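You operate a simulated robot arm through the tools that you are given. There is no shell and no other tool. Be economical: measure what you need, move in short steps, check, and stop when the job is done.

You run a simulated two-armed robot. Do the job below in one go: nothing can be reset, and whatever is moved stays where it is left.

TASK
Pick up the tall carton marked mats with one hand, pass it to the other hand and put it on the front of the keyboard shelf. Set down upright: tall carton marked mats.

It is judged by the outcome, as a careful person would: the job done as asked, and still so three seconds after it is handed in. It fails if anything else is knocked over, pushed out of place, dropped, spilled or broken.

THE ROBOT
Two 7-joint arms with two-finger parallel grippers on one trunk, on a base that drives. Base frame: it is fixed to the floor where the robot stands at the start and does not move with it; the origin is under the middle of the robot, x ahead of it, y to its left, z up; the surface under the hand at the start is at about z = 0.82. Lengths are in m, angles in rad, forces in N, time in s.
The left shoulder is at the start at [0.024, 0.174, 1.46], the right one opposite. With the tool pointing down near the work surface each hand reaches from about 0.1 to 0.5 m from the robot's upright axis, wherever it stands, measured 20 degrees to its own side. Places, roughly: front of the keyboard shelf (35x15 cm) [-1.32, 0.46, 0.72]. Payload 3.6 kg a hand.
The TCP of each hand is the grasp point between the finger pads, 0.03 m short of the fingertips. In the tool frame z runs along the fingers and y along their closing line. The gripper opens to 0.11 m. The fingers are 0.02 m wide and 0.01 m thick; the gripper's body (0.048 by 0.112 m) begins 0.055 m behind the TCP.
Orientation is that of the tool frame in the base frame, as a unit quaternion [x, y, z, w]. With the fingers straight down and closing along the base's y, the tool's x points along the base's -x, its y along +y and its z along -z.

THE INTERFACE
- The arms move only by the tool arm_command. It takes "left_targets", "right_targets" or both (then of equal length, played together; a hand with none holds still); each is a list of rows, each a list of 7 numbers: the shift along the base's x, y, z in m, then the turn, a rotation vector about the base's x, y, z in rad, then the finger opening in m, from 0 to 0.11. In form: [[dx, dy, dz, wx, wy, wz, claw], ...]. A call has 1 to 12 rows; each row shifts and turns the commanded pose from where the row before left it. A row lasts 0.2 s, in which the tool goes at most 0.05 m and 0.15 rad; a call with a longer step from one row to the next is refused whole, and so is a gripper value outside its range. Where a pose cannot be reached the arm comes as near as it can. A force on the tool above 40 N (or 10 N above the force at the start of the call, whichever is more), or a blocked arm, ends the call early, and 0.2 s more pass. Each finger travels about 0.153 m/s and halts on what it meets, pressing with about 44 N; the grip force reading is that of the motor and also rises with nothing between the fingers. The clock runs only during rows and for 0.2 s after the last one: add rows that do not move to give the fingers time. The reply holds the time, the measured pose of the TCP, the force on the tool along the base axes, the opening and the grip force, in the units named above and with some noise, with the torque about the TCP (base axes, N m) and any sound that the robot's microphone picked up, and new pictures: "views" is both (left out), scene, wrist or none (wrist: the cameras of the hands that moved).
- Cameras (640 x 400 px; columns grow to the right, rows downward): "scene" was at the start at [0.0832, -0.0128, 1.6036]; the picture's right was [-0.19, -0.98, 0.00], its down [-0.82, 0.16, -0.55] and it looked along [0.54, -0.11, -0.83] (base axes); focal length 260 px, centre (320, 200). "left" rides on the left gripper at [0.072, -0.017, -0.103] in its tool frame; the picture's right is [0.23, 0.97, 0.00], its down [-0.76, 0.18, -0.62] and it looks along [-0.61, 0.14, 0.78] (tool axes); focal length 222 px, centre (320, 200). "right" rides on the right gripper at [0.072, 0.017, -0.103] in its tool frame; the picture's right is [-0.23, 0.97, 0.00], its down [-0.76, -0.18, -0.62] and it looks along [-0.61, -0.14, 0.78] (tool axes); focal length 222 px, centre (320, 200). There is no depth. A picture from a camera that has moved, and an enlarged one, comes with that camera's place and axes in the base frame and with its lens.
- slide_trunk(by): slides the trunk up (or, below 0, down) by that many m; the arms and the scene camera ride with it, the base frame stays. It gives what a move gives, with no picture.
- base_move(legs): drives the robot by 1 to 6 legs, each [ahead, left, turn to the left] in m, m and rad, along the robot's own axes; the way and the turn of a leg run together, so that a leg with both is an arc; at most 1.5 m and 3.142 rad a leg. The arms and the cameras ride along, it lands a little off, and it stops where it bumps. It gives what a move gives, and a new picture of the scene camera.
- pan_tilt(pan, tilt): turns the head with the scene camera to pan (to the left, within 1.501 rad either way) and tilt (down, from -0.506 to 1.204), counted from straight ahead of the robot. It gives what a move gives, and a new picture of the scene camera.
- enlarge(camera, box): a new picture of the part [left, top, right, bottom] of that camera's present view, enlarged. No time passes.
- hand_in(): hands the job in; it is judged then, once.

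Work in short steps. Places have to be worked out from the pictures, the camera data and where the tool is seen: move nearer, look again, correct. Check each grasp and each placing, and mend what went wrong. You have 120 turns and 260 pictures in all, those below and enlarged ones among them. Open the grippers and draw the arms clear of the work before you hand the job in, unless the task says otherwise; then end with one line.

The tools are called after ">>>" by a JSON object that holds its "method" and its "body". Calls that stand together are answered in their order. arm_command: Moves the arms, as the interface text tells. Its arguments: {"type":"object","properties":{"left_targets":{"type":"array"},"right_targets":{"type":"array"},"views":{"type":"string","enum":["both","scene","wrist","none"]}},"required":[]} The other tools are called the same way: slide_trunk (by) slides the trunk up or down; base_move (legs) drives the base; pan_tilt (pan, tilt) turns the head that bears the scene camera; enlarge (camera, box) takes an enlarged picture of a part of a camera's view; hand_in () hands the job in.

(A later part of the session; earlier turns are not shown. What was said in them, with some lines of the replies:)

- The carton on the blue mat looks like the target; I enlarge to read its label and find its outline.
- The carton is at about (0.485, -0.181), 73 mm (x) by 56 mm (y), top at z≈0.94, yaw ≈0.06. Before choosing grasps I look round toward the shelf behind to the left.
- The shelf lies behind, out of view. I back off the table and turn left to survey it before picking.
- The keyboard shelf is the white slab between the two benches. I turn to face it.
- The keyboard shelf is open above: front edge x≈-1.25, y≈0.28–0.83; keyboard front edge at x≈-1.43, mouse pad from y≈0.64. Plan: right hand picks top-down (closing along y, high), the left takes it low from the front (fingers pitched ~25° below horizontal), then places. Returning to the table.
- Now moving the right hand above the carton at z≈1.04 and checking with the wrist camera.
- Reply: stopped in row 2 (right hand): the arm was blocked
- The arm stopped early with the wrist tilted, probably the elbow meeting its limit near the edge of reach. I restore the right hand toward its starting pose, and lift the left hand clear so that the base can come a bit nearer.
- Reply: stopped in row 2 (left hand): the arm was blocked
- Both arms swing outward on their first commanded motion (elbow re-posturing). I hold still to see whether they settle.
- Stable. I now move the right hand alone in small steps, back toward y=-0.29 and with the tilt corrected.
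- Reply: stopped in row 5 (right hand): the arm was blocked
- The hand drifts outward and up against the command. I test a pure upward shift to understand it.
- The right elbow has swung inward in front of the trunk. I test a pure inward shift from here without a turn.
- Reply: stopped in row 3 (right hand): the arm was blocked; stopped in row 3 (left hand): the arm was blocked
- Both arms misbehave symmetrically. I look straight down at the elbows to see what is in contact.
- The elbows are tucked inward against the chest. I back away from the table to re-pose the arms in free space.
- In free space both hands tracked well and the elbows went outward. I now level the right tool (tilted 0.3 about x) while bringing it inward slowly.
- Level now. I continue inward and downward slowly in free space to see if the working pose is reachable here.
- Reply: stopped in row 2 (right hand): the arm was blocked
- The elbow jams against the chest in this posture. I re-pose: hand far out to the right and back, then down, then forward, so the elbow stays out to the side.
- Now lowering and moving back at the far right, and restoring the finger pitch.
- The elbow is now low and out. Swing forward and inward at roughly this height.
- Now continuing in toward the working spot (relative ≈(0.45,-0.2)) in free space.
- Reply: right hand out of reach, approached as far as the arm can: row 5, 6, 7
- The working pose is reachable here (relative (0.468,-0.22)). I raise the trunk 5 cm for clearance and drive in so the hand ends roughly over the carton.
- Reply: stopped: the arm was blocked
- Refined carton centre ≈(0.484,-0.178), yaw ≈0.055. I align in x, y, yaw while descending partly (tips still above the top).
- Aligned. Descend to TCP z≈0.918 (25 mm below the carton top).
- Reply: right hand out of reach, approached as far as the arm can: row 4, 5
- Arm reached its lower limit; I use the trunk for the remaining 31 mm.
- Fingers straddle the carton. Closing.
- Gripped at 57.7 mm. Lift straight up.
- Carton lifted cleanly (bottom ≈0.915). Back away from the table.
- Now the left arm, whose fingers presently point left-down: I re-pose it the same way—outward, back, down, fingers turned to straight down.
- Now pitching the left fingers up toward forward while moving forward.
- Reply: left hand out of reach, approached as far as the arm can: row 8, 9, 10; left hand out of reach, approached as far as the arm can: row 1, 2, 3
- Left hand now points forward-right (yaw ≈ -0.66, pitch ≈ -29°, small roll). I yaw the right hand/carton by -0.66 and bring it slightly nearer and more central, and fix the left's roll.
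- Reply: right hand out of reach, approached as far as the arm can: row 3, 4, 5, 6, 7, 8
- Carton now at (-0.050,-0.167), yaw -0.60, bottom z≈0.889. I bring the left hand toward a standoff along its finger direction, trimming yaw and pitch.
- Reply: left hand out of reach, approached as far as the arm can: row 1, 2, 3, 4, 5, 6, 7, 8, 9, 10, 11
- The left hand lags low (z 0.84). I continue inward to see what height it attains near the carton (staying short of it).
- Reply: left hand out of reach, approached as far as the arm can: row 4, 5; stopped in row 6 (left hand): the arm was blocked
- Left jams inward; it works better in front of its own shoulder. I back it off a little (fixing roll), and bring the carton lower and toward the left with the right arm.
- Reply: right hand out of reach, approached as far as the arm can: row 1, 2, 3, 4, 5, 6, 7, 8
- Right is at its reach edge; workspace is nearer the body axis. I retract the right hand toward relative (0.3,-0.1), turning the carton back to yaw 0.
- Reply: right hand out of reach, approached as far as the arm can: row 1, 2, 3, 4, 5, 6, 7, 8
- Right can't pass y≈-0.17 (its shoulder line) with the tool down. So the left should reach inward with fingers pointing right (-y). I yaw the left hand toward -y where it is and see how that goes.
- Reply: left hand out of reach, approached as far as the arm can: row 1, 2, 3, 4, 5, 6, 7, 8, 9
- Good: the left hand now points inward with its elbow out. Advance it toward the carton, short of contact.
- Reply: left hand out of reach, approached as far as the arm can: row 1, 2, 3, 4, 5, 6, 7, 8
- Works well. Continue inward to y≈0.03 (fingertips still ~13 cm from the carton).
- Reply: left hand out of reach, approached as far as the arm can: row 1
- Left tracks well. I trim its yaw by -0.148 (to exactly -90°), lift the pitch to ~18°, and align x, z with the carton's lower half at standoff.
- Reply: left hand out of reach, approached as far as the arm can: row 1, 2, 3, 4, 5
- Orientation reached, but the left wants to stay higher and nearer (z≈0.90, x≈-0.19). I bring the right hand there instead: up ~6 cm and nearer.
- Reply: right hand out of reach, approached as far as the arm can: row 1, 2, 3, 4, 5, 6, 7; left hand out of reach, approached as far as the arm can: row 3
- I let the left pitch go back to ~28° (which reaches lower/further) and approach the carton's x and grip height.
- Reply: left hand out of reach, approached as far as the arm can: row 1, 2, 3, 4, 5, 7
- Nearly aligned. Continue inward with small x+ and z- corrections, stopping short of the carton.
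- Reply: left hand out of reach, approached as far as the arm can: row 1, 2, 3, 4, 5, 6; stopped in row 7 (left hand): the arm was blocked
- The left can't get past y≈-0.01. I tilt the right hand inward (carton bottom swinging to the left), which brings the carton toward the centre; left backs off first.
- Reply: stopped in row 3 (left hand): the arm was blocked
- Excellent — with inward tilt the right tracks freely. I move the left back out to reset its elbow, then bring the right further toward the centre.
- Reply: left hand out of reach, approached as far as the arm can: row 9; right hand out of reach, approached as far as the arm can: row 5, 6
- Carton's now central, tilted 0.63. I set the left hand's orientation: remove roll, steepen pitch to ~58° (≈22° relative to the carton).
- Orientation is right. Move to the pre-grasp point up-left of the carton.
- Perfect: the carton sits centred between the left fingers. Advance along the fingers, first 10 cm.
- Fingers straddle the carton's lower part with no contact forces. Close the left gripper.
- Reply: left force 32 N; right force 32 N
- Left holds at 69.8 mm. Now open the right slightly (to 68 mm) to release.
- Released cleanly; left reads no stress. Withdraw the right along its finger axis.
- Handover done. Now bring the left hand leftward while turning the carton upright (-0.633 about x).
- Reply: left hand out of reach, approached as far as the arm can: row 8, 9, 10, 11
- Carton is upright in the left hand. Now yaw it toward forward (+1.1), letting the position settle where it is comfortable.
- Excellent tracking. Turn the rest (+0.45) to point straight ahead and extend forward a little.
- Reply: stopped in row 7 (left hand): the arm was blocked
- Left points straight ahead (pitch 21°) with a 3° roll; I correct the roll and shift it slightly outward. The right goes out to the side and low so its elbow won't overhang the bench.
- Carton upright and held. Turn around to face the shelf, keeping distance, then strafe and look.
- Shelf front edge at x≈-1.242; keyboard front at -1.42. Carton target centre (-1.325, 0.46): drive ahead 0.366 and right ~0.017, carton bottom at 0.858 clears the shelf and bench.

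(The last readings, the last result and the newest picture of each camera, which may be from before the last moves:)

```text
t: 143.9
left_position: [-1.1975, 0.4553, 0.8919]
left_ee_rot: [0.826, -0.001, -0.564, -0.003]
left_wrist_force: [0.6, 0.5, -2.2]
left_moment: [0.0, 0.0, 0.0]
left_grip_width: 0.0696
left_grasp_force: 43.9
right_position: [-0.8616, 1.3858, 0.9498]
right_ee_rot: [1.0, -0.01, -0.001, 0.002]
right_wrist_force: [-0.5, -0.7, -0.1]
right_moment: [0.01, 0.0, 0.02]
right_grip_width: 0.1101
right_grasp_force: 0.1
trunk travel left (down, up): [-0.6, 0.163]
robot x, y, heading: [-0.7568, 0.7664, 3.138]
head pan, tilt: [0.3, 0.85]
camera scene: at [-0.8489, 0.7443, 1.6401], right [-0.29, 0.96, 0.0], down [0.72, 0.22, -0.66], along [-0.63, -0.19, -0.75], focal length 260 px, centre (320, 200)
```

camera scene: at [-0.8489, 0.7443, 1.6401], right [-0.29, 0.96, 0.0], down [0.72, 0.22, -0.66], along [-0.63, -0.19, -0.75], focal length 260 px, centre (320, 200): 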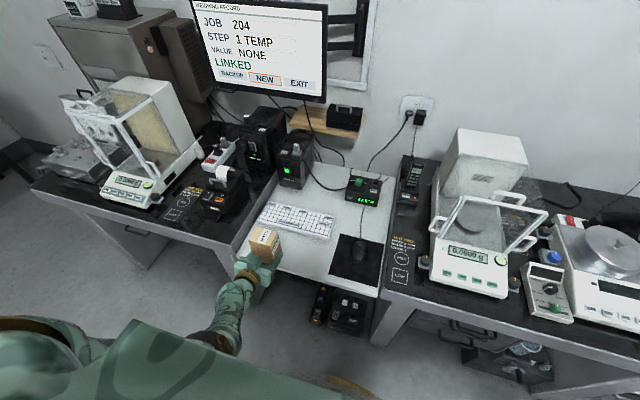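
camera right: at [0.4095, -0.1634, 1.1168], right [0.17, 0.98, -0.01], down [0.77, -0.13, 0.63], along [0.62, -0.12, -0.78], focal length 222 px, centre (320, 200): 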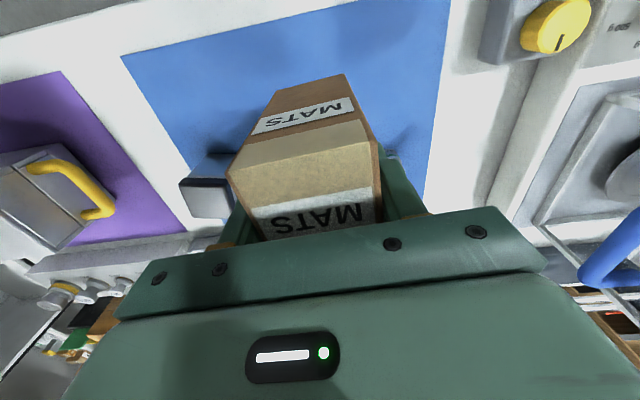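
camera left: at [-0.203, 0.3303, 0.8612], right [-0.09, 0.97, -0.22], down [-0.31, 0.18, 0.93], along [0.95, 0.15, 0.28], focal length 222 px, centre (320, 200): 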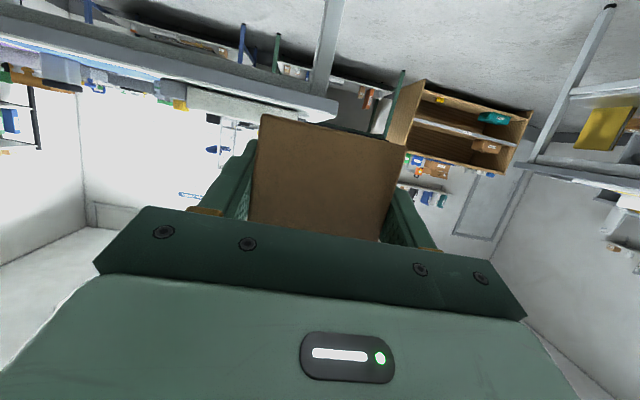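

Landed at TCP (-1.1975, 0.455). Another 0.117 ahead.

>>> {"method": "base_move", "body": {"legs": [[0.117, -0.003, 0]]}}

>>> {"method": "enlarge", "body": {"camera": "scene", "box": [180, 180, 400, 318]}}

```text
t: 145.1
left_position: [-1.3146, 0.459, 0.8919]
left_ee_rot: [0.826, -0.002, -0.564, -0.004]
left_wrist_force: [0.1, 1.0, -1.1]
left_moment: [0.01, 0.01, -0.02]
left_grip_width: 0.0695
left_grasp_force: 44.2
right_position: [-0.9771, 1.3905, 0.9515]
right_ee_rot: [1.0, -0.011, 0.0, 0.001]
right_wrist_force: [0.5, 0.5, 0.3]
right_moment: [0.01, 0.0, -0.01]
right_grip_width: 0.1099
right_grasp_force: 0.0
trunk travel left (down, up): [-0.6, 0.163]
robot x, y, heading: [-0.8745, 0.7706, 3.141]
head pan, tilt: [0.3, 0.85]
camera scene: at [-0.9657, 0.7478, 1.6401], right [-0.29, 0.96, 0.0], down [0.72, 0.22, -0.66], along [-0.63, -0.19, -0.75], focal length 260 px, centre (320, 200)
```

scene: 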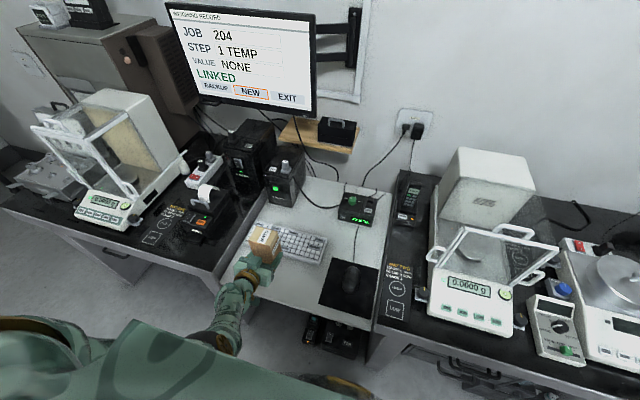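

```text
2.90 times, centred on (290, 249) of scene
camera zoom: at [-0.9657, 0.7478, 1.6401], right [-0.29, 0.96, 0.0], down [0.72, 0.22, -0.66], along [-0.63, -0.19, -0.75], focal length 754 px, centre (407, 58)
```

zoom: 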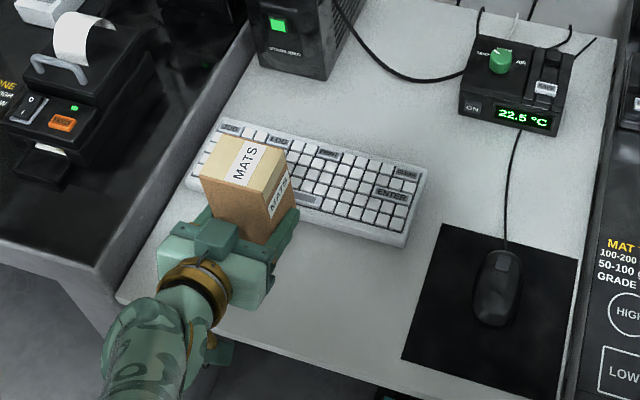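

Position good: TCP (-1.315, 0.459). Lower with the trunk 0.12 first, watching contact.

>>> {"method": "slide_trunk", "body": {"by": -0.12}}

>>> {"method": "enlarge", "body": {"camera": "scene", "box": [160, 200, 360, 330]}}

>>> {"method": "enlarge", "body": {"camera": "left", "box": [0, 0, 640, 400]}}

```text
t: 146.6
left_position: [-1.3141, 0.4586, 0.772]
left_ee_rot: [0.825, -0.003, -0.565, -0.005]
left_wrist_force: [0.8, -0.4, 0.0]
left_moment: [0.01, -0.03, 0.03]
left_grip_width: 0.0697
left_grasp_force: 43.8
right_position: [-0.9758, 1.3893, 0.8319]
right_ee_rot: [1.0, -0.01, 0.0, 0.001]
right_wrist_force: [0.0, 0.6, 0.0]
right_moment: [-0.01, 0.01, 0.01]
right_grip_width: 0.1101
right_grasp_force: 0.0
trunk travel left (down, up): [-0.48, 0.283]
robot x, y, heading: [-0.8736, 0.7661, 3.14]
head pan, tilt: [0.3, 0.85]
```

```text
3.08 times, centred on (260, 265) of scene
camera zoom: at [-0.9779, 0.7478, 1.5197], right [-0.29, 0.96, 0.0], down [0.72, 0.22, -0.66], along [-0.63, -0.19, -0.75], focal length 801 px, centre (505, 0)
```

zoom: 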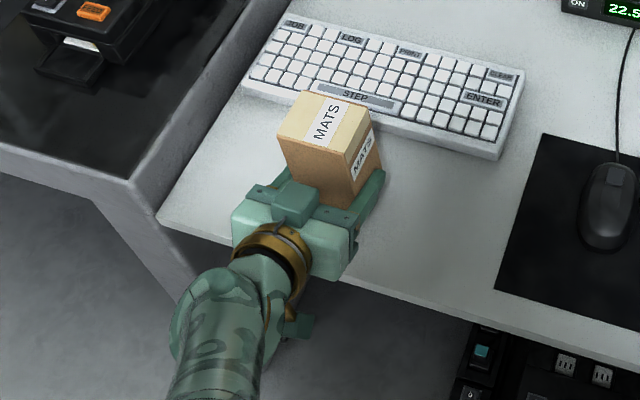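

```text
1.00 times, centred on (320, 200) of left (not enlarged: the box is as wide or as high as the picture)
camera zoom: at [-1.1917, 0.4754, 0.7414], right [0.07, -0.97, -0.22], down [0.3, -0.18, 0.94], along [-0.95, -0.13, 0.28], focal length 222 px, centre (320, 200)
```

zoom: 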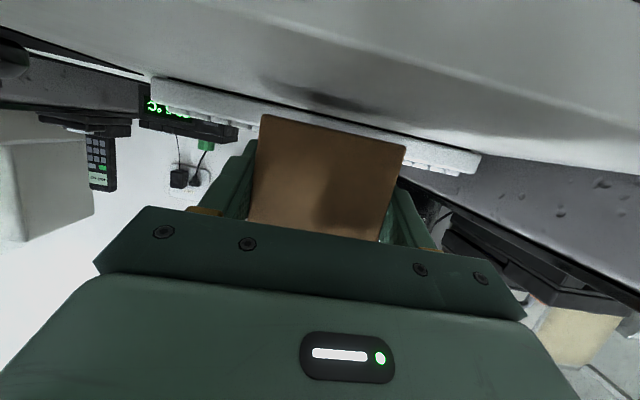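

Clearances good; carton bottom about 17 mm above the shelf. Lower in small steps.

>>> {"method": "slide_trunk", "body": {"by": -0.012}}

>>> {"method": "slide_trunk", "body": {"by": -0.003}}

>>> {"method": "enlarge", "body": {"camera": "left", "box": [220, 80, 440, 218]}}

```text
t: 147.2
left_position: [-1.3141, 0.4566, 0.7618]
left_ee_rot: [0.825, -0.004, -0.565, -0.004]
left_wrist_force: [0.4, -0.4, -2.0]
left_moment: [0.03, 0.01, 0.04]
left_grip_width: 0.0698
left_grasp_force: 43.5
right_position: [-0.9766, 1.389, 0.8182]
right_ee_rot: [1.0, -0.009, 0.0, 0.001]
right_wrist_force: [0.6, 0.4, 0.1]
right_moment: [0.01, 0.01, -0.02]
right_grip_width: 0.1102
right_grasp_force: 0.1
trunk travel left (down, up): [-0.468, 0.295]
robot x, y, heading: [-0.8781, 0.7718, 3.139]
head pan, tilt: [0.3, 0.85]
```

```text
t: 147.8
left_position: [-1.3142, 0.4567, 0.7574]
left_ee_rot: [0.825, -0.004, -0.565, -0.003]
left_wrist_force: [1.6, 1.9, 2.1]
left_moment: [-0.1, 0.08, 0.03]
left_grip_width: 0.0694
left_grasp_force: 43.5
right_position: [-0.977, 1.3897, 0.8159]
right_ee_rot: [1.0, -0.01, 0.0, 0.001]
right_wrist_force: [0.0, 0.0, 0.1]
right_moment: [0.03, 0.02, -0.01]
right_grip_width: 0.1099
right_grasp_force: 0.0
trunk travel left (down, up): [-0.465, 0.298]
robot x, y, heading: [-0.8746, 0.7696, 3.137]
head pan, tilt: [0.3, 0.85]
```

```text
2.90 times, centred on (330, 149) of left
camera zoom: at [-1.1923, 0.4743, 0.7269], right [0.07, -0.97, -0.21], down [0.3, -0.18, 0.94], along [-0.95, -0.13, 0.28], focal length 644 px, centre (291, 348)
```

zoom: 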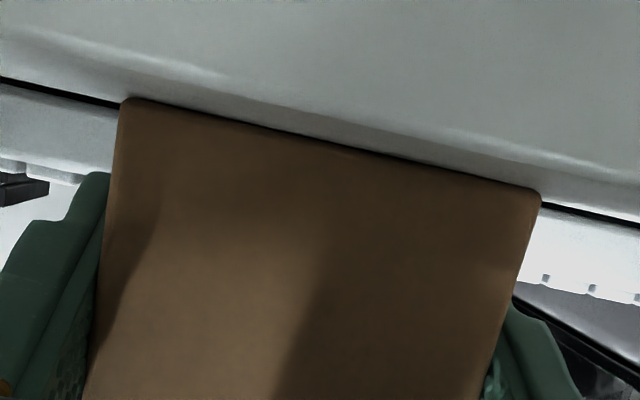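

First contact (force rising). Two mm more to seat it.

>>> {"method": "slide_trunk", "body": {"by": -0.002}}

```text
t: 148.3
left_position: [-1.3147, 0.458, 0.758]
left_ee_rot: [0.824, -0.005, -0.567, -0.004]
left_wrist_force: [2.6, 0.4, 19.2]
left_moment: [-0.14, -0.29, 0.07]
left_grip_width: 0.0696
left_grasp_force: 44.5
right_position: [-0.9765, 1.3899, 0.8127]
right_ee_rot: [1.0, -0.011, -0.002, 0.002]
right_wrist_force: [0.0, -0.5, 0.7]
right_moment: [0.01, 0.02, -0.02]
right_grip_width: 0.1101
right_grasp_force: 0.0
trunk travel left (down, up): [-0.463, 0.3]
robot x, y, heading: [-0.8792, 0.7705, 3.138]
head pan, tilt: [0.3, 0.85]
```

Seated (19 N). Ease 1 mm and open the left gripper.

>>> {"method": "slide_trunk", "body": {"by": 0.0015}}

>>> {"method": "arm_command", "body": {"left_targets": [[0, 0, 0, 0, 0, 0, 0.074], [0, 0, 0, 0, 0, 0, 0.08], [0, 0, 0, 0, 0, 0, 0.095], [0, 0, 0, 0, 0, 0, 0.105], [0, 0, 0, 0, 0, 0, 0.105]], "views": "both"}}

```text
t: 148.8
left_position: [-1.3148, 0.4572, 0.7572]
left_ee_rot: [0.825, -0.003, -0.565, -0.003]
left_wrist_force: [-2.9, -2.5, 11.6]
left_moment: [-0.42, 0.47, 0.01]
left_grip_width: 0.0694
left_grasp_force: 43.5
right_position: [-0.9763, 1.3892, 0.8165]
right_ee_rot: [1.0, -0.01, -0.001, 0.0]
right_wrist_force: [-0.4, -0.5, 0.2]
right_moment: [-0.01, 0.01, 0.02]
right_grip_width: 0.1099
right_grasp_force: 0.0
trunk travel left (down, up): [-0.464, 0.299]
robot x, y, heading: [-0.8772, 0.7684, 3.135]
head pan, tilt: [0.3, 0.85]
```

```text
t: 150.0
left_position: [-1.3143, 0.4576, 0.7576]
left_ee_rot: [0.825, -0.004, -0.565, -0.004]
left_wrist_force: [-0.4, 0.2, 0.4]
left_moment: [0.0, 0.01, -0.01]
left_grip_width: 0.1051
left_grasp_force: 0.0
right_position: [-0.9772, 1.3888, 0.8162]
right_ee_rot: [1.0, -0.01, 0.0, 0.0]
right_wrist_force: [-0.7, -0.5, 0.9]
right_moment: [0.01, 0.01, -0.01]
right_grip_width: 0.1101
right_grasp_force: 0.0
trunk travel left (down, up): [-0.464, 0.299]
robot x, y, heading: [-0.8771, 0.7699, 3.134]
head pan, tilt: [0.3, 0.85]
camera scene: at [-0.9807, 0.7479, 1.504], right [-0.29, 0.96, 0.0], down [0.72, 0.22, -0.66], along [-0.63, -0.19, -0.75], focal length 260 px, centre (320, 200)
camera left: at [-1.1911, 0.4742, 0.7257], right [0.07, -0.97, -0.21], down [0.3, -0.18, 0.94], along [-0.95, -0.13, 0.28], focal length 222 px, centre (320, 200)
```

scene: 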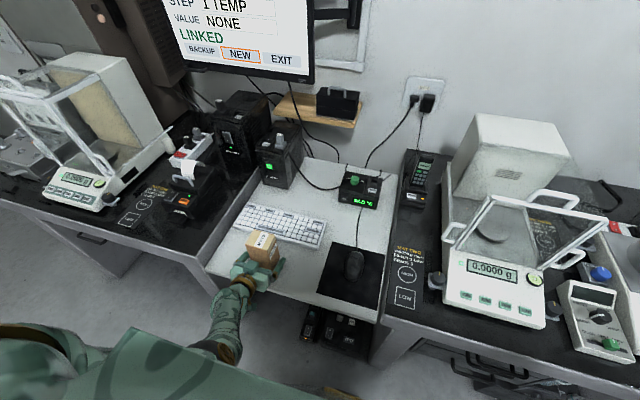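
left: 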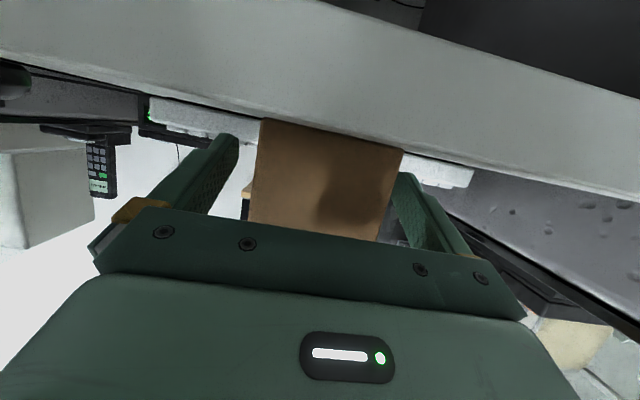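

Carton stands free. Back straight out with the base.

>>> {"method": "base_move", "body": {"legs": [[-0.15, 0, 0]]}}

>>> {"method": "base_move", "body": {"legs": [[-0.25, 0, 0]]}}

>>> {"method": "enlarge", "body": {"camera": "scene", "box": [200, 100, 420, 238]}}

```text
t: 151.4
left_position: [-1.1608, 0.4565, 0.7574]
left_ee_rot: [0.825, -0.004, -0.565, -0.004]
left_wrist_force: [0.9, -0.2, 0.6]
left_moment: [-0.02, 0.02, 0.02]
left_grip_width: 0.1053
left_grasp_force: 0.0
right_position: [-0.8248, 1.3888, 0.815]
right_ee_rot: [1.0, -0.01, -0.001, 0.001]
right_wrist_force: [-0.1, -0.1, -0.2]
right_moment: [0.0, 0.01, -0.02]
right_grip_width: 0.1099
right_grasp_force: 0.1
trunk travel left (down, up): [-0.464, 0.299]
robot x, y, heading: [-0.7236, 0.7684, 3.138]
head pan, tilt: [0.3, 0.85]
camera scene: at [-0.827, 0.7473, 1.5042], right [-0.29, 0.96, 0.0], down [0.72, 0.22, -0.66], along [-0.63, -0.19, -0.75], focal length 260 px, centre (320, 200)
```

scene: 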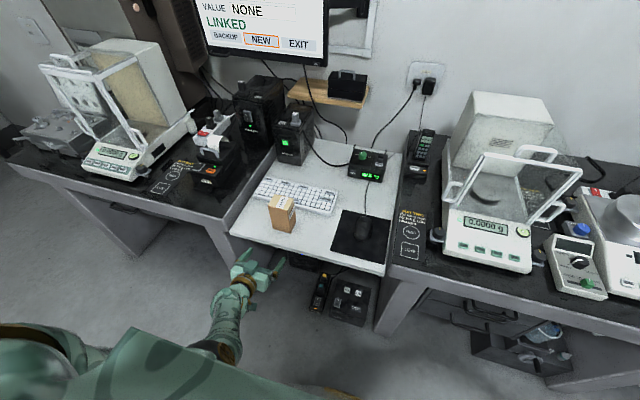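

```text
t: 153.2
left_position: [-0.9116, 0.4546, 0.7585]
left_ee_rot: [0.825, -0.001, -0.565, -0.002]
left_wrist_force: [0.5, -0.2, 0.4]
left_moment: [-0.03, -0.01, -0.02]
left_grip_width: 0.1052
left_grasp_force: 0.0
right_position: [-0.578, 1.3879, 0.8147]
right_ee_rot: [1.0, -0.008, -0.001, 0.001]
right_wrist_force: [0.1, 0.3, -0.3]
right_moment: [-0.02, 0.0, -0.01]
right_grip_width: 0.1101
right_grasp_force: 0.1
trunk travel left (down, up): [-0.464, 0.299]
robot x, y, heading: [-0.4754, 0.7705, 3.139]
head pan, tilt: [0.3, 0.85]
camera scene: at [-0.5788, 0.7467, 1.5041], right [-0.3, 0.96, 0.0], down [0.72, 0.22, -0.66], along [-0.63, -0.2, -0.75], focal length 260 px, centre (320, 200)
```

scene: 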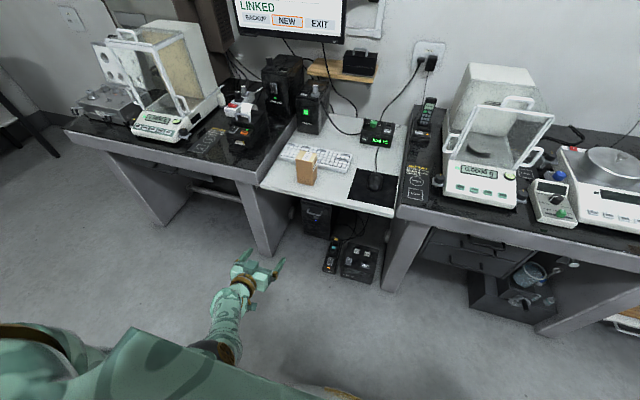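

```text
2.90 times, centred on (310, 169) of scene
camera zoom: at [-0.5788, 0.7467, 1.5041], right [-0.3, 0.96, 0.0], down [0.72, 0.22, -0.66], along [-0.63, -0.2, -0.75], focal length 754 px, centre (349, 290)
```

zoom: 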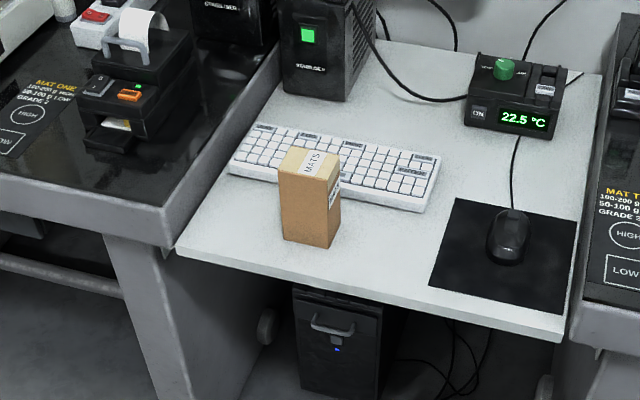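

The carton stands upright on the front of the keyboard shelf, clear of the keyboard, with both hands open and well away.

>>> {"method": "hand_in", "body": {}}

```text
The job is handed in.
```

The right hand picked up the mats carton and passed it to the left hand, which set it down upright on the front of the keyboard shelf. Nothing else was visibly disturbed.
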